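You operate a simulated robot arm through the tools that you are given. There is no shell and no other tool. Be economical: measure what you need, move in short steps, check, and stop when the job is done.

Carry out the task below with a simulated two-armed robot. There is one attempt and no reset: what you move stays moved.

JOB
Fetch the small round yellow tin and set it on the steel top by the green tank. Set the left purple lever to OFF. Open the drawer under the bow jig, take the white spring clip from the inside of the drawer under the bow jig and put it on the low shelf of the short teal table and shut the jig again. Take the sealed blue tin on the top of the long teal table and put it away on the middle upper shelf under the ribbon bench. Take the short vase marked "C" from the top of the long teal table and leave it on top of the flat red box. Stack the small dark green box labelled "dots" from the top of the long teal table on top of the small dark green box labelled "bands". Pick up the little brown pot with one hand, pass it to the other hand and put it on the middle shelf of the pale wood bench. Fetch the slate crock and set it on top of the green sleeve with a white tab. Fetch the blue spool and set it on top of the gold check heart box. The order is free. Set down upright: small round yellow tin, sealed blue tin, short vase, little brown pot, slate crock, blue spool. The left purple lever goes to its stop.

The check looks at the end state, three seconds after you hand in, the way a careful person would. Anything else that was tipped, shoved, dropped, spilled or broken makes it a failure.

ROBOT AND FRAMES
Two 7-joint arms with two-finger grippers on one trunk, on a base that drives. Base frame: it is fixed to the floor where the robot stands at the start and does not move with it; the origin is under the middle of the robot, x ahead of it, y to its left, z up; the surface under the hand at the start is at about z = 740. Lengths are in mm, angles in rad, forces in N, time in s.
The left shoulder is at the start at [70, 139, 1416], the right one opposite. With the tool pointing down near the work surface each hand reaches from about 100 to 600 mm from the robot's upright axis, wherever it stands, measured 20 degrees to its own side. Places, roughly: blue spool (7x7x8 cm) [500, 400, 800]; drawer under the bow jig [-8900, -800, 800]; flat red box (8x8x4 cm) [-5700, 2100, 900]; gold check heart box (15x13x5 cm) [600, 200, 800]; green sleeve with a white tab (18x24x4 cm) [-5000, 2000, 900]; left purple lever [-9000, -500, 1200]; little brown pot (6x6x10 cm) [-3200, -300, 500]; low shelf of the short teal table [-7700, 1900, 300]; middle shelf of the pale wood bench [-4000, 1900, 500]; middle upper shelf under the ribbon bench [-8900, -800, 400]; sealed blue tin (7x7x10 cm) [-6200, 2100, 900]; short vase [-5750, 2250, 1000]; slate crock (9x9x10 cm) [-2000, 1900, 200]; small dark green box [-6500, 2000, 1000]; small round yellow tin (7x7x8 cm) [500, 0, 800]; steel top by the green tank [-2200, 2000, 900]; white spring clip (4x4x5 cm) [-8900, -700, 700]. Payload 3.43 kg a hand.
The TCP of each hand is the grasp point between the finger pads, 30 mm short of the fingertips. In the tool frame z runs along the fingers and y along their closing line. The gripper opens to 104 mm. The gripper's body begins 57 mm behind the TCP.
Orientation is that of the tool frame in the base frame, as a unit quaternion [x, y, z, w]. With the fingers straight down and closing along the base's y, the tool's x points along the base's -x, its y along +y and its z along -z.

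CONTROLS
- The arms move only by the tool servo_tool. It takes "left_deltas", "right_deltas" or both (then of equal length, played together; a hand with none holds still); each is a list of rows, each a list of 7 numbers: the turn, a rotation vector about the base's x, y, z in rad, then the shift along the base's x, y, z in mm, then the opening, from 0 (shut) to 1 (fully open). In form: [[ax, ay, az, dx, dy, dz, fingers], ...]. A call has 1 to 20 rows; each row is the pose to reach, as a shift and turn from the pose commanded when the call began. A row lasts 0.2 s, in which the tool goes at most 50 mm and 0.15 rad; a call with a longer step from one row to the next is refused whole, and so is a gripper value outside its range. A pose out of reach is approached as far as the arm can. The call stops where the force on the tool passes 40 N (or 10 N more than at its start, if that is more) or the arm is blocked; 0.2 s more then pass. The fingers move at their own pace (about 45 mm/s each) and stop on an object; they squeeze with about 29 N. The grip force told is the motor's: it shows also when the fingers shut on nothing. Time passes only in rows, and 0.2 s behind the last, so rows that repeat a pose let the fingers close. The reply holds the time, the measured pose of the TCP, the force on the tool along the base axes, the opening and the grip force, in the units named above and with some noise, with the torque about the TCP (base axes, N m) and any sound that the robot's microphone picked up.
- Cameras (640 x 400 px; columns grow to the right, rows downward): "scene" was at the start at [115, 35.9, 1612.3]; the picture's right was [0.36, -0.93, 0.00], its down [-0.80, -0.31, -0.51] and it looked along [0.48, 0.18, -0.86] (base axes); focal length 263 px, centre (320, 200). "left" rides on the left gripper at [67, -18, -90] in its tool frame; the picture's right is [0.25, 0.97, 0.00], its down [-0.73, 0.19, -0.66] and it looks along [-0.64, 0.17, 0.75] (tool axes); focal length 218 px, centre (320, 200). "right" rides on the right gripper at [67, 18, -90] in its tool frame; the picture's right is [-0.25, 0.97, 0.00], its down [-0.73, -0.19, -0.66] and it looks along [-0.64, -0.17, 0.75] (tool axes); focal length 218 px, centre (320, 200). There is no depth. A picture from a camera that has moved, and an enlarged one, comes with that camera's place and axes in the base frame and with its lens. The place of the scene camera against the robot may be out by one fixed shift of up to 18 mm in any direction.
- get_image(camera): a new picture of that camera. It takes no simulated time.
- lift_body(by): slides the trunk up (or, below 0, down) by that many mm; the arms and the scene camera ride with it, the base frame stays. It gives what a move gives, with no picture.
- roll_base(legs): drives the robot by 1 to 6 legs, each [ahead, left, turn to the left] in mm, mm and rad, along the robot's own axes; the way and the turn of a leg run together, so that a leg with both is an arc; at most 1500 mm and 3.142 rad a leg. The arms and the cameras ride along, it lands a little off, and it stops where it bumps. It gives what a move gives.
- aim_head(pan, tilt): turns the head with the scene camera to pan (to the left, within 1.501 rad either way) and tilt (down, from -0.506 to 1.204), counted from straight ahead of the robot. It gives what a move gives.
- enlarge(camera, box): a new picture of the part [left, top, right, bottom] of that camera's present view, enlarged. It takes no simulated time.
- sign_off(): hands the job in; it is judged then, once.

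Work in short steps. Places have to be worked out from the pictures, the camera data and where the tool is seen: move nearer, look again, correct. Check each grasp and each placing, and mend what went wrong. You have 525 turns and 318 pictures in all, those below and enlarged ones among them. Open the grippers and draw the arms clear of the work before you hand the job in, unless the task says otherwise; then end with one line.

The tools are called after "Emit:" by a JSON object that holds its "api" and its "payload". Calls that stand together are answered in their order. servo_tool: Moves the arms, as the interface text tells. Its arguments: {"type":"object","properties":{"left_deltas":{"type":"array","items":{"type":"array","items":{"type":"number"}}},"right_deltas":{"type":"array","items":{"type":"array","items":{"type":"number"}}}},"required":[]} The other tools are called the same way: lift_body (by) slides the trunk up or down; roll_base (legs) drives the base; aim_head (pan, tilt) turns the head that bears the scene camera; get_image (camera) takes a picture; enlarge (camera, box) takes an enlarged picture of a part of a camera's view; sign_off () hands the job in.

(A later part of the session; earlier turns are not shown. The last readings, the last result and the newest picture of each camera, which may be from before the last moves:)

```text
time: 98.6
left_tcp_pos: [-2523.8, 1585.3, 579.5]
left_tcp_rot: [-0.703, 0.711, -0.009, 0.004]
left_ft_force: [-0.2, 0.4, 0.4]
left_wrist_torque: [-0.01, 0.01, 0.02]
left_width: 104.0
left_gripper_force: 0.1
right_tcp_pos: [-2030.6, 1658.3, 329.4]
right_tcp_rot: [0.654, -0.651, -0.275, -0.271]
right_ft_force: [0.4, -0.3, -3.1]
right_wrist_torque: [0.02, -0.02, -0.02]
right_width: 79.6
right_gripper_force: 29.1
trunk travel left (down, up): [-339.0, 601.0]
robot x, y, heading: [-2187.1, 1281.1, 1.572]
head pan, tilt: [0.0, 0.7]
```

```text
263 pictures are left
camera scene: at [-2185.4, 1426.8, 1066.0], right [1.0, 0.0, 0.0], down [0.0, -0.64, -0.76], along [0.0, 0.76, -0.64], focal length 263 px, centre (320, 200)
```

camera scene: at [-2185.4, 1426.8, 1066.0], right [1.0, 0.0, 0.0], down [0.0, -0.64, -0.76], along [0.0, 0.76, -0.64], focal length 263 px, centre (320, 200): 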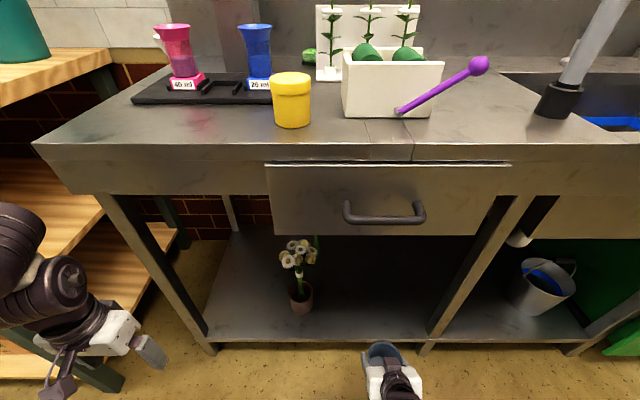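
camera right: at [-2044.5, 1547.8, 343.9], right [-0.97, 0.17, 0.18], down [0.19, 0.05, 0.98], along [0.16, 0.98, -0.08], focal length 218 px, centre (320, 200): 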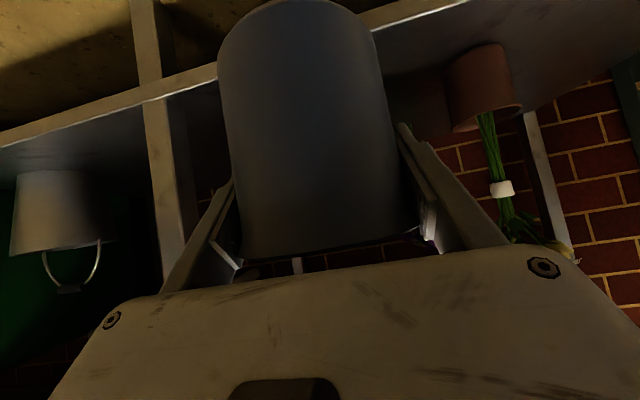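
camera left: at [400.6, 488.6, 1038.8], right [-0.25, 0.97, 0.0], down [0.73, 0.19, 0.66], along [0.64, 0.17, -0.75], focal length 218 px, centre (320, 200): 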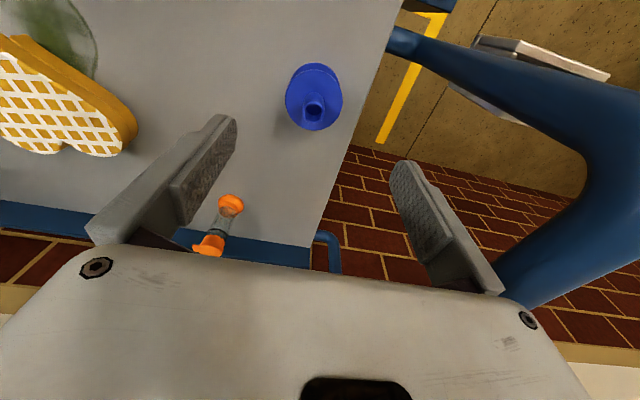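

The crock is out and upright. I back away, raise the trunk, and drive along the aisle toward x≈-5000.

Emit:
{"api": "roll_base", "payload": {"legs": [[-330, 0, 0]]}}

Emit:
{"api": "lift_body", "payload": {"by": 400}}

Emit:
{"api": "lift_body", "payload": {"by": 200}}

Emit:
{"api": "aim_head", "payload": {"pan": 0.9, "tilt": 0.4}}

Emit:
{"api": "get_image", "payload": {"camera": "scene"}}

```text
time: 100.8
left_tcp_pos: [-2522.0, 1259.5, 579.9]
left_tcp_rot: [-0.703, 0.711, -0.008, 0.004]
left_ft_force: [-0.5, -0.4, 0.3]
left_wrist_torque: [0.02, -0.03, -0.03]
left_width: 104.2
left_gripper_force: 0.1
right_tcp_pos: [-2028.0, 1332.6, 328.1]
right_tcp_rot: [0.653, -0.652, -0.274, -0.271]
right_ft_force: [-0.2, -0.5, -3.0]
right_wrist_torque: [0.04, 0.0, 0.03]
right_width: 79.3
right_gripper_force: 29.0
trunk travel left (down, up): [-339.0, 601.0]
robot x, y, heading: [-2185.5, 953.7, 1.569]
head pan, tilt: [0.0, 0.7]
```

```text
time: 104.6
left_tcp_pos: [-2522.8, 1258.7, 980.2]
left_tcp_rot: [-0.703, 0.712, -0.009, 0.004]
left_ft_force: [-0.5, 0.1, 1.0]
left_wrist_torque: [-0.03, 0.01, 0.0]
left_width: 103.8
left_gripper_force: 0.0
right_tcp_pos: [-2028.5, 1333.0, 728.4]
right_tcp_rot: [0.654, -0.651, -0.275, -0.271]
right_ft_force: [0.1, -0.7, -3.7]
right_wrist_torque: [0.0, -0.01, -0.01]
right_width: 79.6
right_gripper_force: 29.5
trunk travel left (down, up): [-739.0, 201.0]
robot x, y, heading: [-2188.5, 954.8, 1.575]
head pan, tilt: [0.0, 0.7]
```

```text
time: 106.8
left_tcp_pos: [-2523.0, 1258.5, 1178.5]
left_tcp_rot: [-0.704, 0.711, -0.009, 0.005]
left_ft_force: [0.0, 0.7, -0.1]
left_wrist_torque: [-0.02, 0.0, 0.01]
left_width: 104.1
left_gripper_force: 0.1
right_tcp_pos: [-2028.1, 1331.8, 929.3]
right_tcp_rot: [0.654, -0.65, -0.276, -0.271]
right_ft_force: [-0.6, 0.9, -3.6]
right_wrist_torque: [-0.01, 0.01, 0.01]
right_width: 79.6
right_gripper_force: 28.3
trunk travel left (down, up): [-939.0, 1.0]
robot x, y, heading: [-2188.5, 952.9, 1.57]
head pan, tilt: [0.0, 0.7]
```

```text
time: 108.0
left_tcp_pos: [-2523.2, 1259.0, 1180.9]
left_tcp_rot: [-0.703, 0.711, -0.009, 0.004]
left_ft_force: [-0.2, 1.3, 0.2]
left_wrist_torque: [-0.01, 0.05, -0.02]
left_width: 104.1
left_gripper_force: 0.0
right_tcp_pos: [-2028.5, 1333.4, 929.9]
right_tcp_rot: [0.654, -0.651, -0.274, -0.27]
right_ft_force: [-1.1, 0.9, -2.9]
right_wrist_torque: [-0.03, 0.0, -0.01]
right_width: 79.3
right_gripper_force: 29.0
trunk travel left (down, up): [-939.0, 1.0]
robot x, y, heading: [-2187.5, 953.0, 1.566]
head pan, tilt: [0.901, 0.4]
```

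```text
262 pictures are left
camera scene: at [-2257.7, 1073.1, 1692.9], right [0.62, 0.78, 0.0], down [0.31, -0.24, -0.92], along [-0.72, 0.57, -0.39], focal length 263 px, centre (320, 200)
```

scene: 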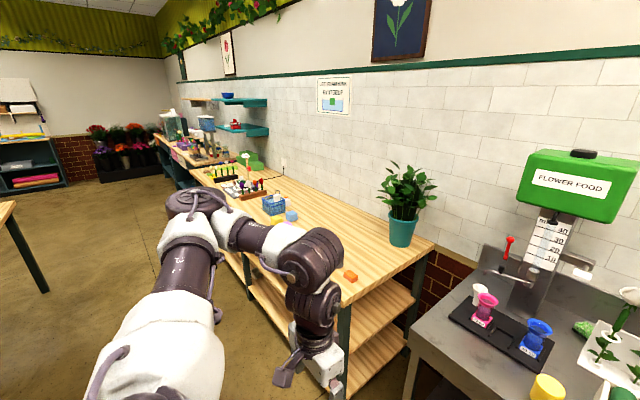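

The aisle is clear along the benches. I drive left to x≈-4900.

Emit:
{"api": "roll_base", "payload": {"legs": [[0, 1400, 0], [0, 1350, 0]]}}

Emit:
{"api": "aim_head", "payload": {"pan": 0.0, "tilt": 0.55}}

Emit:
{"api": "get_image", "payload": {"camera": "scene"}}

```text
time: 121.2
left_tcp_pos: [-5258.6, 1235.3, 1179.9]
left_tcp_rot: [-0.706, 0.708, -0.007, 0.004]
left_ft_force: [0.1, 0.2, 0.4]
left_wrist_torque: [0.03, 0.02, -0.01]
left_width: 104.0
left_gripper_force: 0.0
right_tcp_pos: [-4764.4, 1311.1, 928.3]
right_tcp_rot: [0.656, -0.648, -0.276, -0.27]
right_ft_force: [0.4, -0.3, -3.4]
right_wrist_torque: [0.01, 0.01, -0.02]
right_width: 79.4
right_gripper_force: 28.4
trunk travel left (down, up): [-939.0, 1.0]
robot x, y, heading: [-4920.7, 935.4, 1.579]
head pan, tilt: [0.901, 0.4]
```

```text
time: 122.4
left_tcp_pos: [-5258.6, 1234.9, 1180.2]
left_tcp_rot: [-0.706, 0.709, -0.009, 0.004]
left_ft_force: [0.5, -0.2, 0.5]
left_wrist_torque: [0.03, 0.0, 0.0]
left_width: 104.1
left_gripper_force: 0.1
right_tcp_pos: [-4764.7, 1311.9, 928.2]
right_tcp_rot: [0.656, -0.648, -0.276, -0.271]
right_ft_force: [-0.5, 1.1, -3.8]
right_wrist_torque: [0.01, -0.01, -0.02]
right_width: 79.5
right_gripper_force: 28.8
trunk travel left (down, up): [-939.0, 1.0]
robot x, y, heading: [-4916.7, 930.9, 1.578]
head pan, tilt: [0.0, 0.55]
```

```text
261 pictures are left
camera scene: at [-4919.1, 1083.3, 1679.2], right [1.0, 0.01, 0.0], down [0.0, -0.52, -0.85], along [-0.01, 0.85, -0.52], focal length 263 px, centre (320, 200)
```

scene: 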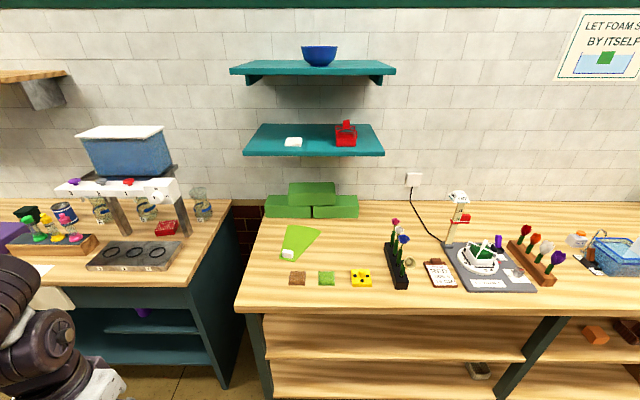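

The green sleeve with its white tab is at about (-5025,2015). I enlarge it.

Emit:
{"api": "enlarge", "payload": {"camera": "scene", "box": [220, 180, 420, 305]}}

```text
3.20 times, centred on (320, 242) of scene
camera zoom: at [-4919.1, 1083.3, 1679.2], right [1.0, 0.01, 0.0], down [0.0, -0.52, -0.85], along [-0.01, 0.85, -0.52], focal length 843 px, centre (320, 64)
```

zoom: 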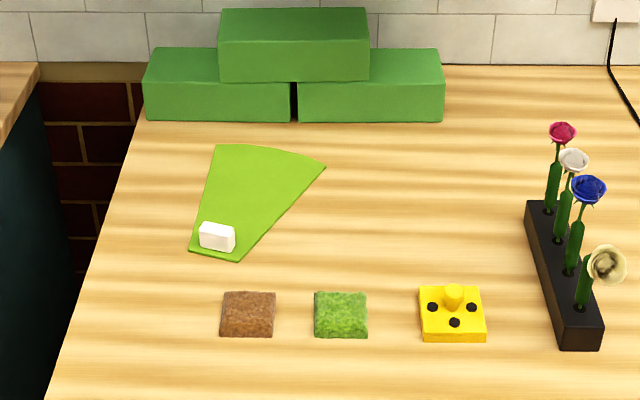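

The sleeve lies flat; the crock should sit on its wide part, near (-5032,2040). I lower the trunk for more forward reach, raise the right hand, and shift left 250.

Emit:
{"api": "lift_body", "payload": {"by": -300}}

Emit:
{"api": "servo_tool", "payload": {"right_deltas": [[0, 0, 0, 0, 5, 45, 0], [0, 0, 0, 0, 10, 90, 0], [0, 0, 0, 0, 15, 135, 0], [0, 0, 0, 0, 20, 180, 0], [0, 0, 0, 0, 30, 225, 0], [0, 0, 0, 0, 40, 270, 0], [0, 0, 0, 0, 50, 315, 0], [0, 0, 0, 0, 60, 360, 0], [0, 0, 0, 0, 70, 390, 0], [0, 0, 0, 0, 70, 390, 0]]}}

Emit:
{"api": "roll_base", "payload": {"legs": [[0, 250, 0]]}}

Emit:
{"api": "get_image", "payload": {"camera": "scene"}}

```text
time: 125.4
left_tcp_pos: [-5257.0, 1232.9, 878.8]
left_tcp_rot: [-0.706, 0.709, -0.009, 0.004]
left_ft_force: [-0.2, 0.5, 0.4]
left_wrist_torque: [0.0, 0.0, 0.01]
left_width: 104.0
left_gripper_force: 0.1
right_tcp_pos: [-4765.3, 1311.9, 628.1]
right_tcp_rot: [0.656, -0.648, -0.276, -0.269]
right_ft_force: [0.0, -0.2, -2.9]
right_wrist_torque: [0.04, 0.05, 0.0]
right_width: 79.4
right_gripper_force: 29.0
trunk travel left (down, up): [-639.0, 301.0]
robot x, y, heading: [-4919.4, 928.2, 1.576]
head pan, tilt: [0.0, 0.55]
```

```text
time: 126.4
left_tcp_pos: [-5265.1, 1238.7, 874.5]
left_tcp_rot: [-0.706, 0.708, -0.014, 0.007]
left_ft_force: [-0.5, 0.3, -0.7]
left_wrist_torque: [-0.06, -0.12, 0.01]
left_width: 104.1
left_gripper_force: 0.0
right_tcp_pos: [-4711.4, 1351.7, 799.7]
right_tcp_rot: [0.677, -0.599, -0.238, -0.355]
right_ft_force: [-0.6, 0.3, -2.6]
right_wrist_torque: [0.03, -0.2, -0.15]
right_width: 79.4
right_gripper_force: 28.7
right hand out of reach, approached as far as the arm can: row 4
trunk travel left (down, up): [-639.0, 301.0]
robot x, y, heading: [-4917.5, 934.0, 1.578]
head pan, tilt: [0.0, 0.55]
stopped in row 4 (right hand): the arm was blocked; the commanded pose is now the measured one
```

```text
time: 128.2
left_tcp_pos: [-5506.2, 1232.0, 880.2]
left_tcp_rot: [-0.705, 0.709, -0.009, 0.006]
left_ft_force: [-1.0, -0.2, 0.3]
left_wrist_torque: [-0.02, -0.02, 0.01]
left_width: 104.0
left_gripper_force: 0.0
right_tcp_pos: [-4952.1, 1345.6, 802.3]
right_tcp_rot: [0.674, -0.6, -0.243, -0.355]
right_ft_force: [-0.3, 1.2, -3.6]
right_wrist_torque: [0.0, 0.01, 0.01]
right_width: 79.3
right_gripper_force: 28.6
trunk travel left (down, up): [-639.0, 301.0]
robot x, y, heading: [-5162.8, 924.4, 1.576]
head pan, tilt: [0.0, 0.55]
```

```text
259 pictures are left
camera scene: at [-5168.2, 1080.8, 1379.2], right [1.0, 0.01, 0.0], down [0.0, -0.52, -0.85], along [-0.01, 0.85, -0.52], focal length 263 px, centre (320, 200)
```

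scene: 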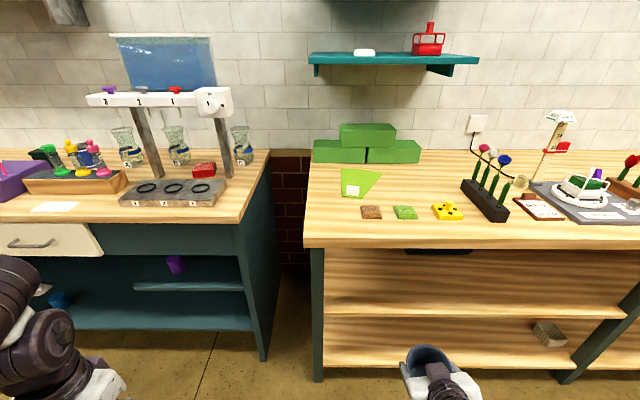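

The arm got blocked when raised too close to the body. I restore the hand's orientation while extending forward and up together.

Emit:
{"api": "servo_tool", "payload": {"right_deltas": [[-0.04, 0.09, -0.015, -10, 40, 5, 0], [-0.086, 0.19, -0.03, -20, 80, 20, 0], [-0.086, 0.19, -0.03, -30, 115, 50, 0], [-0.086, 0.19, -0.03, -40, 140, 90, 0], [-0.086, 0.19, -0.03, -50, 160, 130, 0], [-0.086, 0.19, -0.03, -60, 170, 175, 0], [-0.086, 0.19, -0.03, -60, 170, 215, 0], [-0.086, 0.19, -0.03, -60, 170, 215, 0]]}}

Emit:
{"api": "get_image", "payload": {"camera": "right"}}

```text
time: 128.6
left_tcp_pos: [-5504.3, 1235.4, 878.6]
left_tcp_rot: [-0.704, 0.71, -0.009, 0.003]
left_ft_force: [0.0, 1.0, -0.5]
left_wrist_torque: [-0.06, -0.05, 0.01]
left_width: 103.9
left_gripper_force: 0.1
right_tcp_pos: [-4883.3, 1381.4, 801.7]
right_tcp_rot: [0.686, -0.596, -0.18, -0.376]
right_ft_force: [1.0, 0.2, -4.9]
right_wrist_torque: [-0.04, 0.03, 0.0]
right_width: 79.2
right_gripper_force: 28.6
right hand out of reach, approached as far as the arm can: row 2
trunk travel left (down, up): [-639.0, 301.0]
robot x, y, heading: [-5170.9, 929.9, 1.577]
head pan, tilt: [0.0, 0.55]
stopped in row 2 (right hand): the arm was blocked; the commanded pose is now the measured one
```

```text
258 pictures are left
camera right: at [-4901.7, 1270.4, 808.5], right [-0.98, 0.17, -0.12], down [-0.11, 0.02, 0.99], along [0.17, 0.99, 0.0], focal length 218 px, centre (320, 200)
```

right: 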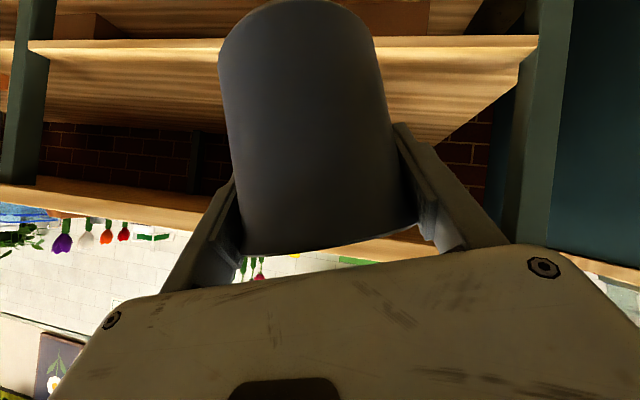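

The IK dislikes the raised, folded pose. Geometry says trunk-high reach suffices, so I raise the trunk again and lower the hand relative to it while restoring its orientation.

Emit:
{"api": "lift_body", "payload": {"by": 300}}

Emit:
{"api": "servo_tool", "payload": {"right_deltas": [[0, 0, 0, -10, 0, -30, 0], [0, 0, 0, -20, 0, -70, 0], [0, 0, 0, -30, 0, -110, 0], [0, 0, 0, -40, 0, -140, 0]]}}

```text
time: 131.6
left_tcp_pos: [-5507.0, 1232.4, 1179.7]
left_tcp_rot: [-0.705, 0.709, -0.01, 0.005]
left_ft_force: [0.4, 0.3, 0.0]
left_wrist_torque: [-0.03, -0.03, 0.04]
left_width: 104.0
left_gripper_force: 0.0
right_tcp_pos: [-4885.5, 1379.1, 1103.8]
right_tcp_rot: [0.686, -0.596, -0.181, -0.377]
right_ft_force: [0.8, -0.6, -3.3]
right_wrist_torque: [-0.03, 0.05, -0.01]
right_width: 79.5
right_gripper_force: 28.8
trunk travel left (down, up): [-939.0, 1.0]
robot x, y, heading: [-5170.1, 926.4, 1.576]
head pan, tilt: [0.0, 0.55]
```

```text
time: 132.6
left_tcp_pos: [-5506.2, 1231.7, 1180.2]
left_tcp_rot: [-0.706, 0.709, -0.009, 0.004]
left_ft_force: [0.2, 0.4, 0.4]
left_wrist_torque: [0.0, 0.0, 0.0]
left_width: 103.9
left_gripper_force: 0.0
right_tcp_pos: [-4925.3, 1379.1, 964.5]
right_tcp_rot: [0.686, -0.596, -0.179, -0.378]
right_ft_force: [0.0, -0.7, -3.6]
right_wrist_torque: [-0.01, 0.05, 0.01]
right_width: 79.3
right_gripper_force: 28.8
trunk travel left (down, up): [-939.0, 1.0]
robot x, y, heading: [-5166.2, 930.3, 1.579]
head pan, tilt: [0.0, 0.55]
```

Now I restore the orientation (mostly a 0.31 rad turn about y).

Emit:
{"api": "servo_tool", "payload": {"right_deltas": [[-0.01, 0.105, 0, -10, 15, 0, 0], [-0.02, 0.21, 0, -20, 30, 0, 0], [-0.029, 0.313, -0.003, -30, 45, 0, 0], [-0.029, 0.313, -0.003, -40, 80, 20, 0], [-0.029, 0.313, -0.003, -40, 115, 40, 0], [-0.029, 0.313, -0.003, -40, 115, 60, 0]]}}

Emit:
{"api": "get_image", "payload": {"camera": "right"}}

Emit:
{"api": "get_image", "payload": {"camera": "scene"}}

```text
time: 134.0
left_tcp_pos: [-5506.0, 1231.4, 1179.3]
left_tcp_rot: [-0.705, 0.709, -0.008, 0.005]
left_ft_force: [-0.4, -0.2, 0.4]
left_wrist_torque: [-0.02, -0.04, -0.01]
left_width: 103.7
left_gripper_force: 0.0
right_tcp_pos: [-4963.6, 1493.8, 1025.7]
right_tcp_rot: [0.654, -0.651, -0.275, -0.27]
right_ft_force: [0.2, -0.3, -3.6]
right_wrist_torque: [0.02, 0.0, 0.01]
right_width: 79.4
right_gripper_force: 29.2
trunk travel left (down, up): [-939.0, 1.0]
robot x, y, heading: [-5171.0, 929.2, 1.576]
head pan, tilt: [0.0, 0.55]
```

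```text
257 pictures are left
camera right: at [-4979.7, 1382.9, 1040.0], right [-0.97, 0.17, 0.19], down [0.2, 0.04, 0.98], along [0.16, 0.98, -0.08], focal length 218 px, centre (320, 200)
```

right: 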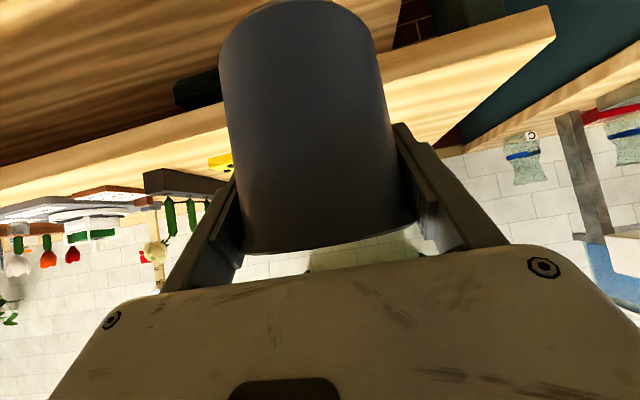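

```text
256 pictures are left
camera scene: at [-5167.6, 1079.4, 1679.3], right [1.0, 0.01, 0.0], down [0.0, -0.52, -0.85], along [-0.01, 0.85, -0.52], focal length 263 px, centre (320, 200)
```

scene: 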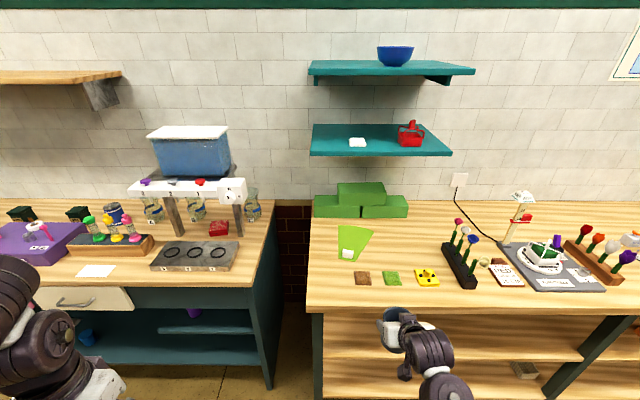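

I enlarge the sleeve for a precise fix from here.

Emit:
{"api": "enlarge", "payload": {"camera": "scene", "box": [300, 190, 460, 290]}}

```text
4.00 times, centred on (380, 240) of scene
camera zoom: at [-5167.6, 1079.4, 1679.3], right [1.0, 0.01, 0.0], down [0.0, -0.52, -0.85], along [-0.01, 0.85, -0.52], focal length 1054 px, centre (80, 40)
```

zoom: 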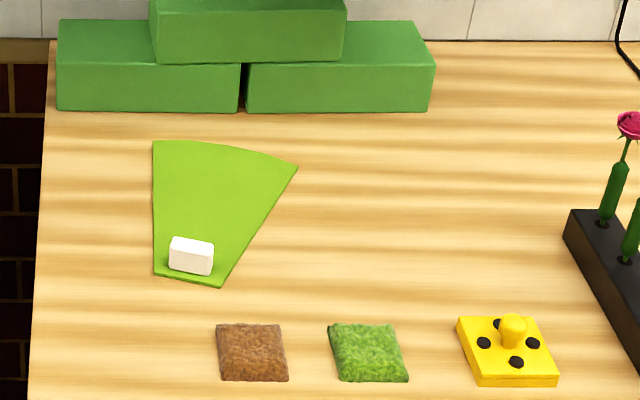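

The target is the sleeve's wide middle, about (-5022,2035). I drive forward 360 mm.

Emit:
{"api": "roll_base", "payload": {"legs": [[360, 0, 0]]}}

Emit:
{"api": "servo_tool", "payload": {"right_deltas": [[0, 0, 0, -15, 40, 0, 0], [0, 0, 0, -30, 80, 0, 0], [0, 0, 0, -45, 115, 0, 0], [0, 0, 0, -57, 140, 0, 0], [0, 0, 0, -57, 140, 0, 0]]}}

Emit:
{"api": "enlarge", "payload": {"camera": "scene", "box": [280, 190, 520, 340]}}

Emit:
{"api": "get_image", "payload": {"camera": "right"}}

```text
time: 136.4
left_tcp_pos: [-5510.6, 1590.7, 1179.3]
left_tcp_rot: [-0.706, 0.708, -0.009, 0.005]
left_ft_force: [0.0, -1.0, 0.0]
left_wrist_torque: [0.05, -0.02, 0.0]
left_width: 103.9
left_gripper_force: 0.1
right_tcp_pos: [-4970.1, 1854.9, 1026.3]
right_tcp_rot: [0.654, -0.65, -0.277, -0.27]
right_ft_force: [0.0, -0.1, -4.1]
right_wrist_torque: [-0.01, -0.03, -0.04]
right_width: 79.5
right_gripper_force: 28.7
trunk travel left (down, up): [-939.0, 1.0]
robot x, y, heading: [-5172.5, 1290.9, 1.582]
head pan, tilt: [0.0, 0.55]
```

```text
time: 137.6
left_tcp_pos: [-5510.3, 1590.7, 1180.3]
left_tcp_rot: [-0.707, 0.707, -0.01, 0.004]
left_ft_force: [-0.3, 0.1, 0.2]
left_wrist_torque: [0.02, 0.0, -0.01]
left_width: 104.2
left_gripper_force: 0.0
right_tcp_pos: [-5027.2, 1995.2, 1023.9]
right_tcp_rot: [0.655, -0.65, -0.276, -0.27]
right_ft_force: [-0.5, 0.6, -3.9]
right_wrist_torque: [0.01, 0.02, 0.0]
right_width: 79.6
right_gripper_force: 28.6
trunk travel left (down, up): [-939.0, 1.0]
robot x, y, heading: [-5170.3, 1287.4, 1.582]
head pan, tilt: [0.0, 0.55]
```

```text
2.67 times, centred on (400, 265) of scene
camera zoom: at [-5171.7, 1442.1, 1679.2], right [1.0, 0.01, 0.0], down [0.01, -0.52, -0.85], along [-0.01, 0.85, -0.52], focal length 702 px, centre (107, 27)
```

zoom: 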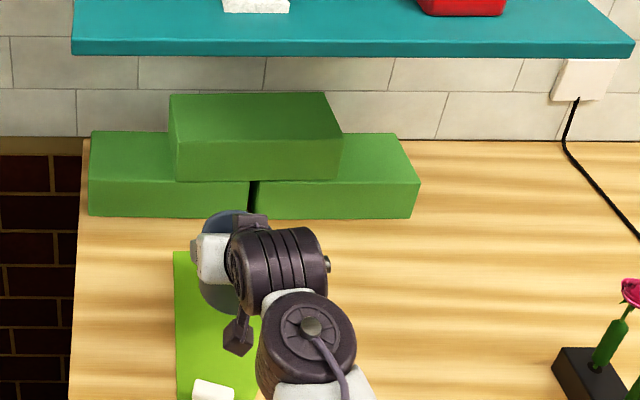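

```text
253 pictures are left
camera right: at [-5042.1, 1885.3, 1038.7], right [-0.97, 0.17, 0.19], down [0.2, 0.05, 0.98], along [0.16, 0.98, -0.08], focal length 218 px, centre (320, 200)
```

right: 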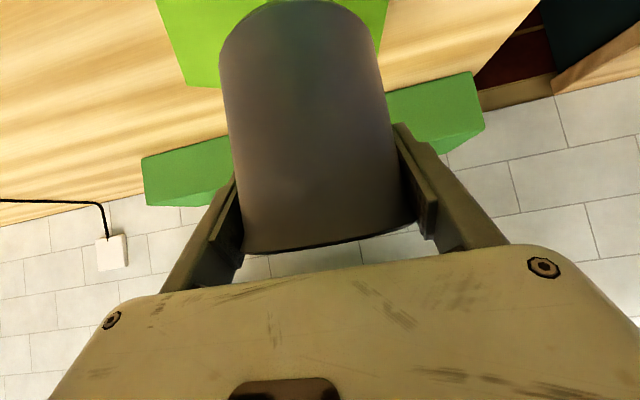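

The wrist and scene views agree: the crock centre should go to about (-5028,2032). I advance 28 mm and lower to z≈985.

Emit:
{"api": "servo_tool", "payload": {"right_deltas": [[0, 0, 0, 0, 28, -10, 0], [0, 0, 0, 0, 28, -30, 0], [0, 0, 0, 0, 28, -42, 0], [0, 0, 0, 0, 28, -42, 0]]}}

Emit:
{"api": "enlarge", "payload": {"camera": "scene", "box": [280, 190, 520, 340]}}

Emit:
{"api": "get_image", "payload": {"camera": "right"}}

```text
time: 138.6
left_tcp_pos: [-5511.3, 1593.0, 1179.8]
left_tcp_rot: [-0.706, 0.708, -0.009, 0.005]
left_ft_force: [0.9, 0.6, 1.0]
left_wrist_torque: [-0.03, -0.05, -0.01]
left_width: 103.8
left_gripper_force: 0.0
right_tcp_pos: [-5026.7, 2025.0, 981.2]
right_tcp_rot: [0.654, -0.651, -0.275, -0.271]
right_ft_force: [-0.4, -0.5, -2.8]
right_wrist_torque: [0.03, 0.03, 0.01]
right_width: 79.4
right_gripper_force: 29.4
trunk travel left (down, up): [-939.0, 1.0]
robot x, y, heading: [-5173.8, 1290.0, 1.584]
head pan, tilt: [0.0, 0.55]
```

```text
2.67 times, centred on (400, 265) of scene
camera zoom: at [-5172.3, 1443.7, 1679.0], right [1.0, 0.01, 0.0], down [0.01, -0.52, -0.85], along [-0.01, 0.85, -0.52], focal length 702 px, centre (107, 27)
```

zoom: 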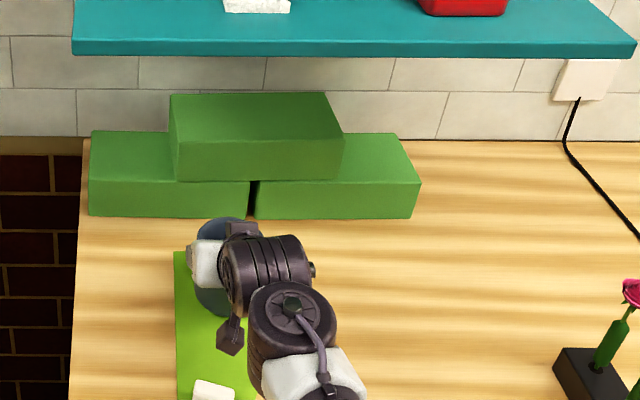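

```text
251 pictures are left
camera right: at [-5042.8, 1914.5, 996.4], right [-0.97, 0.17, 0.18], down [0.2, 0.05, 0.98], along [0.16, 0.98, -0.08], focal length 218 px, centre (320, 200)
```

right: 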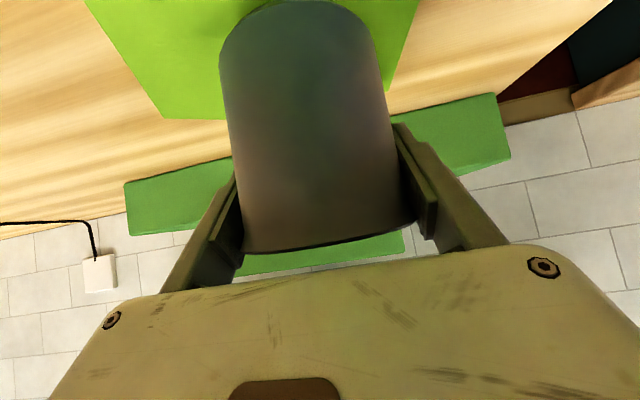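

The crock is a bit toward the −x edge of the sleeve. I shift +14 mm in x and start to lower.

Emit:
{"api": "servo_tool", "payload": {"right_deltas": [[0, 0, 0, 7, 0, 0, 0], [0, 0, 0, 14, 0, -4, 0], [0, 0, 0, 14, 0, -8, 0], [0, 0, 0, 14, 0, -8, 0]]}}

```text
time: 139.6
left_tcp_pos: [-5510.8, 1593.3, 1178.9]
left_tcp_rot: [-0.707, 0.707, -0.009, 0.005]
left_ft_force: [-0.5, -0.5, -0.3]
left_wrist_torque: [0.02, -0.02, 0.0]
left_width: 104.0
left_gripper_force: 0.0
right_tcp_pos: [-5012.5, 2024.0, 973.6]
right_tcp_rot: [0.655, -0.649, -0.277, -0.269]
right_ft_force: [-0.7, -0.3, -3.2]
right_wrist_torque: [0.01, 0.04, 0.02]
right_width: 79.7
right_gripper_force: 29.5
trunk travel left (down, up): [-939.0, 1.0]
robot x, y, heading: [-5172.1, 1289.3, 1.581]
head pan, tilt: [0.0, 0.55]
```

Emit:
{"api": "servo_tool", "payload": {"right_deltas": [[0, 0, 0, 0, 0, -3, 0], [0, 0, 0, 0, 0, -6, 0], [0, 0, 0, 0, 0, -9, 0], [0, 0, 0, 0, 0, -9, 0]]}}

```text
time: 140.6
left_tcp_pos: [-5510.8, 1590.2, 1179.3]
left_tcp_rot: [-0.706, 0.708, -0.008, 0.004]
left_ft_force: [0.3, -0.3, -0.8]
left_wrist_torque: [-0.03, -0.01, -0.01]
left_width: 103.9
left_gripper_force: 0.0
right_tcp_pos: [-5011.7, 2024.1, 967.6]
right_tcp_rot: [0.654, -0.649, -0.278, -0.272]
right_ft_force: [3.9, 2.2, 13.5]
right_wrist_torque: [0.05, -0.61, 0.06]
right_width: 79.3
right_gripper_force: 29.5
trunk travel left (down, up): [-939.0, 1.0]
robot x, y, heading: [-5171.4, 1288.3, 1.581]
head pan, tilt: [0.0, 0.55]
```

Contact near z 967. I ease up slightly, open, and back the hand out along the finger line (up and back).

Emit:
{"api": "servo_tool", "payload": {"right_deltas": [[0, 0, 0, 0, 0, 3, 0], [0, 0, 0, 0, 0, 3, 0.5], [0, 0, 0, 0, 0, 3, 1], [0, 0, 0, 0, 0, 3, 1], [0, 0, 0, 0, 0, 3, 1], [0, 0, 0, 0, -25, 30, 1], [0, 0, 0, 0, -50, 55, 1], [0, 0, 0, 0, -80, 85, 1], [0, 0, 0, 0, -110, 115, 1], [0, 0, 0, 0, -110, 115, 1]]}}

Emit:
{"api": "get_image", "payload": {"camera": "right"}}

Emit:
{"api": "get_image", "payload": {"camera": "scene"}}

```text
time: 142.8
left_tcp_pos: [-5510.7, 1592.6, 1179.3]
left_tcp_rot: [-0.706, 0.708, -0.01, 0.004]
left_ft_force: [0.2, -0.6, 0.4]
left_wrist_torque: [0.0, 0.02, 0.01]
left_width: 104.1
left_gripper_force: 0.2
right_tcp_pos: [-5011.8, 1912.8, 1081.9]
right_tcp_rot: [0.654, -0.651, -0.275, -0.271]
right_ft_force: [0.4, 0.2, 0.3]
right_wrist_torque: [0.03, 0.02, -0.03]
right_width: 104.0
right_gripper_force: 0.0
trunk travel left (down, up): [-939.0, 1.0]
robot x, y, heading: [-5172.6, 1290.0, 1.583]
head pan, tilt: [0.0, 0.55]
```

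```text
250 pictures are left
camera right: at [-5027.6, 1802.8, 1096.5], right [-0.97, 0.17, 0.19], down [0.2, 0.05, 0.98], along [0.16, 0.98, -0.08], focal length 218 px, centre (320, 200)
```

right: 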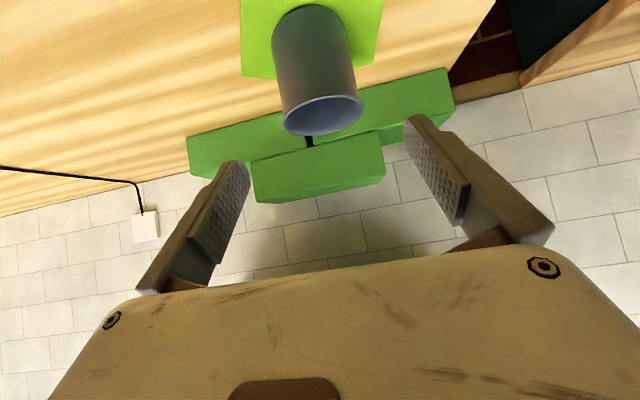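

```text
249 pictures are left
camera scene: at [-5172.1, 1442.3, 1679.2], right [1.0, 0.01, 0.0], down [0.01, -0.52, -0.85], along [-0.01, 0.85, -0.52], focal length 263 px, centre (320, 200)
```

scene: 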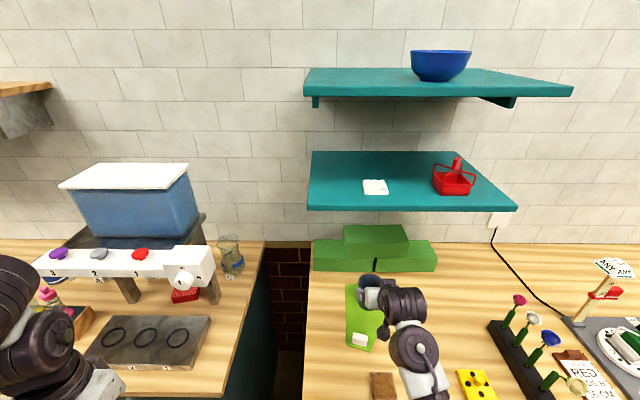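

The crock stands on the sleeve. Now I retract and move to view the long teal table.

Emit:
{"api": "servo_tool", "payload": {"right_deltas": [[-0.13, 0, 0, 0, -45, 0, 1], [-0.26, 0, 0, 0, -90, 0, 1], [-0.39, 0, 0, 0, -135, 0, 1], [-0.52, 0, 0, 10, -180, -20, 1], [-0.65, 0, 0, 20, -220, -40, 1], [-0.785, 0, 0, 30, -260, -60, 1], [-0.785, 0, 0, 30, -260, -60, 1]]}}

Emit:
{"api": "roll_base", "payload": {"legs": [[-300, 0, 0], [0, 650, 0]]}}

Emit:
{"api": "get_image", "payload": {"camera": "scene"}}

```text
refused: row 4 steps farther than a row can; nothing moved
```

```text
time: 148.0
left_tcp_pos: [-6154.3, 1282.8, 1180.7]
left_tcp_rot: [0.707, -0.707, 0.01, -0.004]
left_ft_force: [-0.4, -0.5, -0.5]
left_wrist_torque: [0.0, -0.03, 0.02]
left_width: 104.2
left_gripper_force: 0.0
right_tcp_pos: [-5657.0, 1606.7, 1081.5]
right_tcp_rot: [0.655, -0.649, -0.277, -0.27]
right_ft_force: [0.5, -0.6, 0.4]
right_wrist_torque: [-0.02, 0.03, 0.01]
right_width: 103.9
right_gripper_force: 0.1
trunk travel left (down, up): [-939.0, 1.0]
robot x, y, heading: [-5816.3, 983.5, 1.581]
head pan, tilt: [0.0, 0.55]
```

```text
248 pictures are left
camera scene: at [-5814.8, 1133.6, 1679.2], right [1.0, 0.01, 0.0], down [0.01, -0.52, -0.85], along [-0.01, 0.85, -0.52], focal length 263 px, centre (320, 200)
```

scene: 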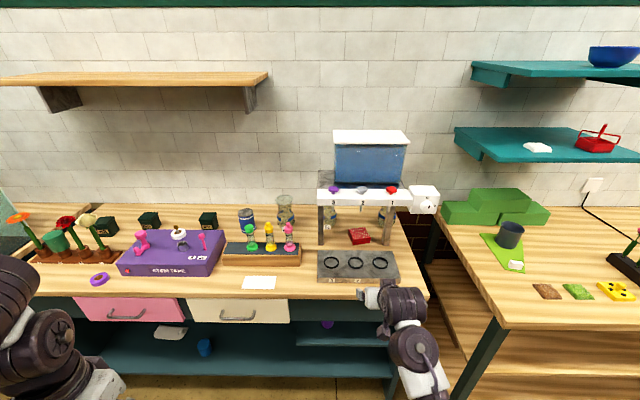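

I enlarge the table for detail.

Emit:
{"api": "enlarge", "payload": {"camera": "scene", "box": [230, 160, 450, 297]}}

Emit:
{"api": "enlarge", "payload": {"camera": "scene", "box": [30, 180, 320, 305]}}

```text
2.91 times, centred on (340, 228) of scene
camera zoom: at [-5814.8, 1133.6, 1679.2], right [1.0, 0.01, 0.0], down [0.01, -0.52, -0.85], along [-0.01, 0.85, -0.52], focal length 766 px, centre (262, 117)
```

zoom: 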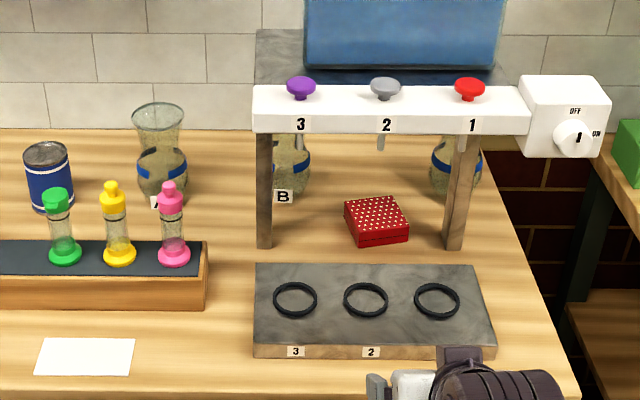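

```text
2.21 times, centred on (175, 242) of scene
camera zoom: at [-5814.8, 1133.6, 1679.2], right [1.0, 0.01, 0.0], down [0.01, -0.52, -0.85], along [-0.01, 0.85, -0.52], focal length 581 px, centre (640, 106)
```

zoom: 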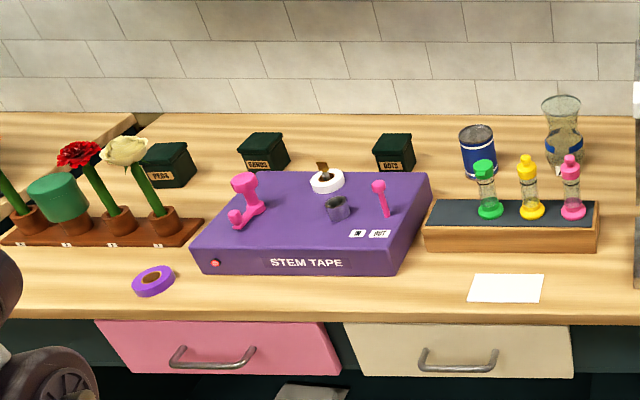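

Labels: blue tin near (-6180,2174), DOTS box near (-6375,2187), BANDS near (-6665,2187). I tuck the right hand back to a 30° pitch before driving along.

Emit:
{"api": "servo_tool", "payload": {"right_deltas": [[-0.09, 0, 0, 0, -40, 0, 1], [-0.18, 0, 0, 0, -80, 0, 1], [-0.26, 0, 0, 0, -120, 0, 1], [-0.26, 0, 0, 0, -120, 0, 1]]}}

```text
time: 149.0
left_tcp_pos: [-6156.4, 1283.1, 1180.1]
left_tcp_rot: [0.707, -0.707, 0.01, -0.005]
left_ft_force: [-0.8, 0.4, 1.3]
left_wrist_torque: [0.04, -0.02, 0.0]
left_width: 104.1
left_gripper_force: 0.2
right_tcp_pos: [-5659.5, 1486.2, 1081.5]
right_tcp_rot: [0.685, -0.68, -0.189, -0.182]
right_ft_force: [-1.1, -0.7, 0.5]
right_wrist_torque: [-0.01, 0.0, -0.01]
right_width: 103.8
right_gripper_force: 0.0
trunk travel left (down, up): [-939.0, 1.0]
robot x, y, heading: [-5814.9, 980.1, 1.588]
head pan, tilt: [0.0, 0.55]
```

Emit:
{"api": "roll_base", "payload": {"legs": [[0, 760, -0.015], [250, 0, 0]]}}

Emit:
{"api": "get_image", "payload": {"camera": "scene"}}

Emit:
{"api": "get_image", "payload": {"camera": "right"}}

```text
time: 154.5
left_tcp_pos: [-6911.4, 1525.7, 1178.7]
left_tcp_rot: [-0.703, 0.711, -0.009, 0.006]
left_ft_force: [0.0, 0.7, -0.2]
left_wrist_torque: [0.02, -0.01, 0.0]
left_width: 104.3
left_gripper_force: 0.1
right_tcp_pos: [-6413.6, 1722.8, 1081.9]
right_tcp_rot: [-0.68, 0.683, 0.19, 0.186]
right_ft_force: [-0.6, -0.2, 0.0]
right_wrist_torque: [-0.02, -0.02, 0.02]
right_width: 104.1
right_gripper_force: 0.1
trunk travel left (down, up): [-939.0, 1.0]
robot x, y, heading: [-6578.8, 1222.3, 1.57]
head pan, tilt: [0.0, 0.55]
```

```text
245 pictures are left
camera scene: at [-6575.4, 1371.3, 1679.5], right [1.0, 0.0, 0.0], down [0.0, -0.52, -0.85], along [0.0, 0.85, -0.52], focal length 263 px, centre (320, 200)
```

scene: 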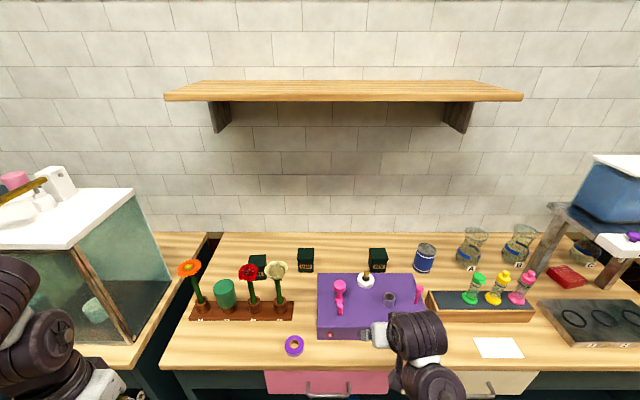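

```text
244 pictures are left
camera right: at [-6429.5, 1619.7, 1125.2], right [-0.97, 0.22, 0.14], down [0.2, 0.29, 0.94], along [0.17, 0.93, -0.33], focal length 218 px, centre (320, 200)
```

right: 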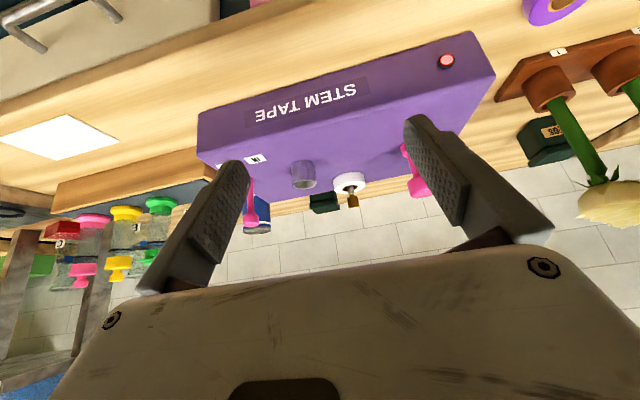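

I enlarge the two boxes, the blue tin and the vases.

Emit:
{"api": "enlarge", "payload": {"camera": "scene", "box": [220, 220, 460, 370]}}

Emit:
{"api": "enlarge", "payload": {"camera": "scene", "box": [440, 200, 640, 325]}}

```text
2.67 times, centred on (340, 295) of scene
camera zoom: at [-6575.4, 1371.3, 1679.5], right [1.0, 0.0, 0.0], down [0.0, -0.52, -0.85], along [0.0, 0.85, -0.52], focal length 702 px, centre (267, -53)
```

zoom: 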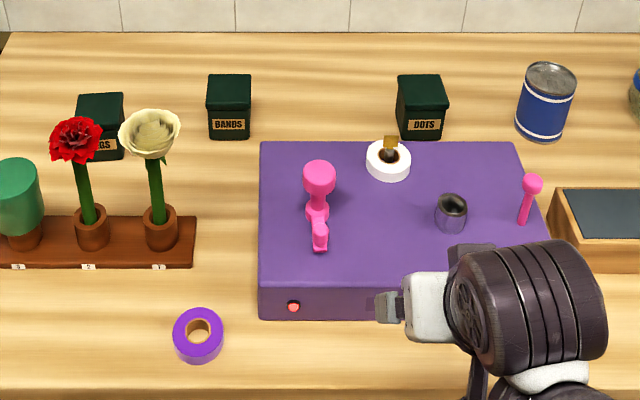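

```text
3.20 times, centred on (540, 262) of scene
camera zoom: at [-6575.4, 1371.3, 1679.5], right [1.0, 0.0, 0.0], down [0.0, -0.52, -0.85], along [0.0, 0.85, -0.52], focal length 843 px, centre (-384, 0)
```

zoom: 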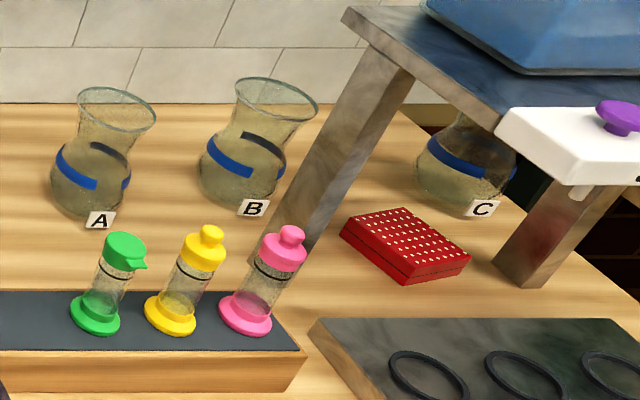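

Vase C is the third one, behind the frame. Box estimates: DOTS (-6340,2145), top z≈959; BANDS (-6632,2145). I drive 195 mm closer.

Emit:
{"api": "roll_base", "payload": {"legs": [[195, 0, 0]]}}

Emit:
{"api": "get_image", "payload": {"camera": "right"}}

```text
time: 156.1
left_tcp_pos: [-6913.6, 1718.8, 1180.7]
left_tcp_rot: [-0.703, 0.711, -0.008, 0.007]
left_ft_force: [0.0, -0.5, 0.3]
left_wrist_torque: [0.03, 0.0, -0.01]
left_width: 104.0
left_gripper_force: 0.1
right_tcp_pos: [-6414.0, 1917.0, 1082.6]
right_tcp_rot: [-0.68, 0.683, 0.189, 0.185]
right_ft_force: [0.1, -0.7, 0.4]
right_wrist_torque: [0.01, -0.02, -0.02]
right_width: 103.8
right_gripper_force: 0.1
trunk travel left (down, up): [-939.0, 1.0]
robot x, y, heading: [-6577.9, 1417.3, 1.573]
head pan, tilt: [0.0, 0.55]
```

```text
241 pictures are left
camera right: at [-6429.9, 1812.9, 1125.5], right [-0.97, 0.22, 0.14], down [0.2, 0.29, 0.94], along [0.17, 0.93, -0.33], focal length 218 px, centre (320, 200)
```

right: 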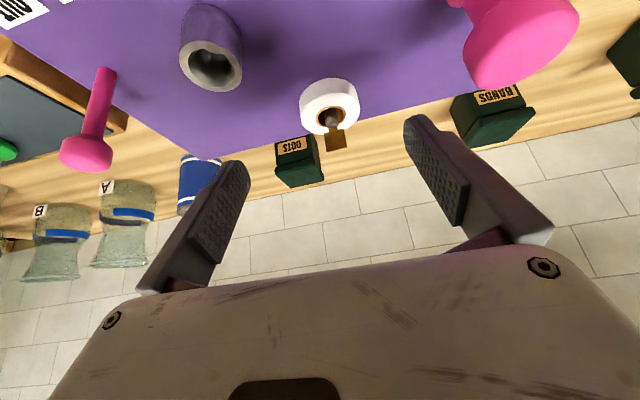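

DOTS' top is centred near (-6346,2140). I move above it with a 20° pitch.

Emit:
{"api": "servo_tool", "payload": {"right_deltas": [[-0.09, 0, 0, 14, 45, 0, 1], [-0.175, 0, 0, 28, 90, 0, 1], [-0.175, 0, 0, 45, 135, 0, 1], [-0.175, 0, 0, 60, 175, 0, 1], [-0.175, 0, 0, 68, 190, -20, 1], [-0.175, 0, 0, 68, 190, -44, 1], [-0.175, 0, 0, 68, 190, -44, 1]]}}

Emit:
{"api": "get_image", "payload": {"camera": "right"}}

Emit:
{"api": "enlarge", "payload": {"camera": "scene", "box": [260, 220, 500, 370]}}

```text
time: 157.7
left_tcp_pos: [-6912.2, 1722.2, 1179.4]
left_tcp_rot: [-0.703, 0.711, -0.009, 0.003]
left_ft_force: [-0.5, 0.2, 0.0]
left_wrist_torque: [-0.01, 0.02, 0.04]
left_width: 104.0
left_gripper_force: 0.1
right_tcp_pos: [-6346.2, 2109.1, 1036.6]
right_tcp_rot: [-0.695, 0.697, 0.128, 0.124]
right_ft_force: [0.1, -0.8, -0.2]
right_wrist_torque: [0.0, -0.03, 0.01]
right_width: 104.2
right_gripper_force: 0.0
trunk travel left (down, up): [-939.0, 1.0]
robot x, y, heading: [-6576.3, 1418.1, 1.573]
head pan, tilt: [0.0, 0.55]
```

```text
240 pictures are left
camera right: at [-6361.5, 2014.8, 1097.1], right [-0.97, 0.24, 0.1], down [0.2, 0.45, 0.87], along [0.17, 0.86, -0.49], focal length 218 px, centre (320, 200)
```

right: 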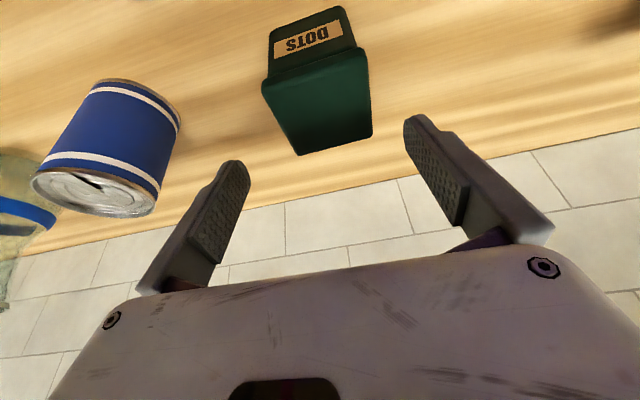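

```text
2.67 times, centred on (380, 295) of scene
camera zoom: at [-6575.9, 1569.3, 1679.2], right [1.0, 0.0, 0.0], down [0.0, -0.52, -0.85], along [0.0, 0.85, -0.52], focal length 702 px, centre (160, -53)
```

zoom: 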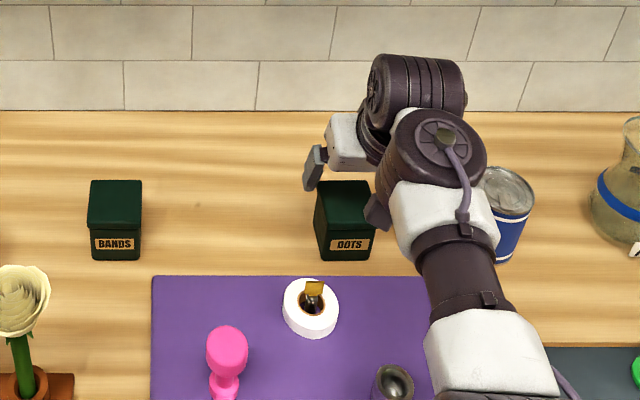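

The box top is centred at (-6349,2133), aligned with the axes. I descend to z≈932 straddling it and close.

Emit:
{"api": "servo_tool", "payload": {"right_deltas": [[0, 0, 0, -3, 8, -35, 1], [0, 0, 0, -3, 16, -70, 1], [0, 0, 0, -3, 24, -104, 1], [0, 0, 0, -3, 24, -104, 1]]}}

Emit:
{"api": "get_image", "payload": {"camera": "right"}}

```text
time: 158.7
left_tcp_pos: [-6914.1, 1718.8, 1181.0]
left_tcp_rot: [-0.703, 0.711, -0.009, 0.006]
left_ft_force: [-0.1, 1.1, -0.3]
left_wrist_torque: [-0.02, -0.04, -0.01]
left_width: 104.1
left_gripper_force: 0.0
right_tcp_pos: [-6349.0, 2129.5, 940.7]
right_tcp_rot: [-0.694, 0.697, 0.13, 0.127]
right_ft_force: [0.9, -3.2, 21.6]
right_wrist_torque: [-0.03, -1.11, 0.03]
right_width: 100.2
right_gripper_force: 0.0
right hand out of reach, approached as far as the arm can: row 3
trunk travel left (down, up): [-939.0, 1.0]
robot x, y, heading: [-6575.5, 1417.4, 1.57]
head pan, tilt: [0.0, 0.55]
```

```text
238 pictures are left
camera right: at [-6365.1, 2035.6, 999.7], right [-0.97, 0.24, 0.1], down [0.2, 0.44, 0.87], along [0.17, 0.86, -0.48], focal length 218 px, centre (320, 200)
```

right: 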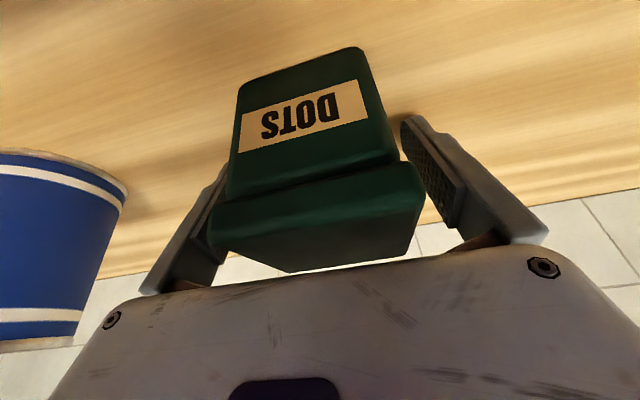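

The +x fingertip seems to touch the table, so the table is a bit higher than I assumed. I rise 6 mm, close, and lift.

Emit:
{"api": "servo_tool", "payload": {"right_deltas": [[0, 0, 0, 0, 0, 14, 1], [0, 0, 0, 0, 0, 14, 1]]}}

```text
time: 159.3
left_tcp_pos: [-6913.2, 1721.2, 1178.7]
left_tcp_rot: [-0.704, 0.71, -0.01, 0.004]
left_ft_force: [-0.1, -1.0, 0.5]
left_wrist_torque: [0.04, -0.03, 0.01]
left_width: 104.0
left_gripper_force: 0.1
right_tcp_pos: [-6349.3, 2131.6, 946.2]
right_tcp_rot: [-0.694, 0.698, 0.127, 0.122]
right_ft_force: [0.6, -0.7, -0.4]
right_wrist_torque: [-0.02, 0.0, 0.02]
right_width: 103.9
right_gripper_force: 0.0
trunk travel left (down, up): [-939.0, 1.0]
robot x, y, heading: [-6579.3, 1419.0, 1.578]
head pan, tilt: [0.0, 0.55]
```

Emit:
{"api": "servo_tool", "payload": {"right_deltas": [[0, 0, 0, 0, -12, 0, 1], [0, 0, 0, 0, -12, 0, 0], [0, 0, 0, 0, -12, 0, 0], [0, 0, 0, 0, -12, 0, 0], [0, 0, 0, 0, -12, 0, 0], [0, 0, 0, 0, -12, 25, 0], [0, 0, 0, 0, -12, 25, 0]]}}

Emit:
{"api": "get_image", "payload": {"camera": "right"}}

Emit:
{"api": "enlarge", "payload": {"camera": "scene", "box": [260, 220, 500, 370]}}

```text
time: 160.9
left_tcp_pos: [-6913.7, 1722.3, 1179.8]
left_tcp_rot: [-0.703, 0.711, -0.009, 0.004]
left_ft_force: [0.1, 0.2, -0.1]
left_wrist_torque: [0.01, -0.01, 0.01]
left_width: 104.0
left_gripper_force: 0.0
right_tcp_pos: [-6348.1, 2121.7, 972.9]
right_tcp_rot: [-0.695, 0.697, 0.129, 0.123]
right_ft_force: [0.1, 0.6, -0.6]
right_wrist_torque: [-0.02, 0.0, -0.02]
right_width: 63.5
right_gripper_force: 29.0
trunk travel left (down, up): [-939.0, 1.0]
robot x, y, heading: [-6576.9, 1417.3, 1.572]
head pan, tilt: [0.0, 0.55]
```

```text
237 pictures are left
camera right: at [-6364.4, 2026.9, 1033.2], right [-0.97, 0.24, 0.1], down [0.2, 0.45, 0.87], along [0.17, 0.86, -0.49], focal length 218 px, centre (320, 200)
```

right: 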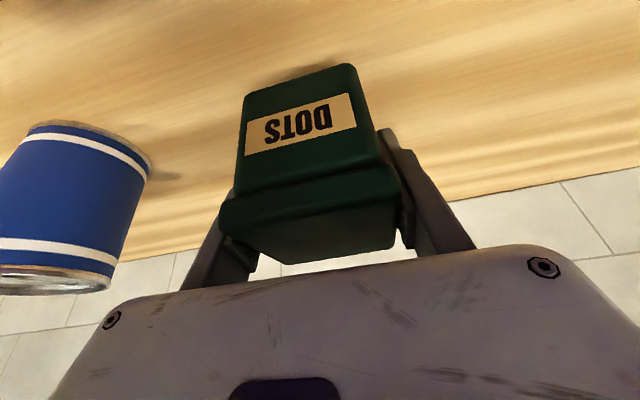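

```text
2.67 times, centred on (380, 295) of scene
camera zoom: at [-6575.6, 1569.1, 1679.2], right [1.0, 0.0, 0.0], down [0.0, -0.52, -0.85], along [0.0, 0.85, -0.52], focal length 702 px, centre (160, -53)
```

zoom: 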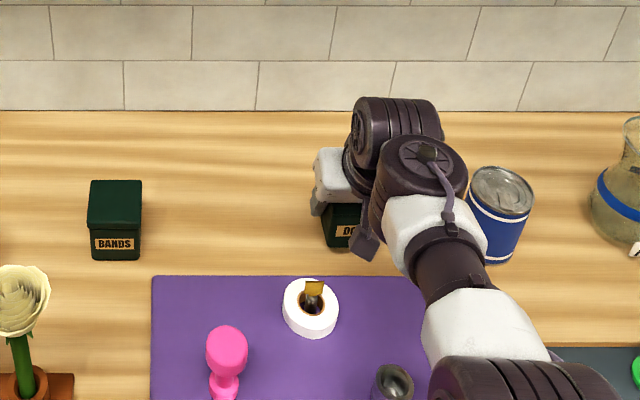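

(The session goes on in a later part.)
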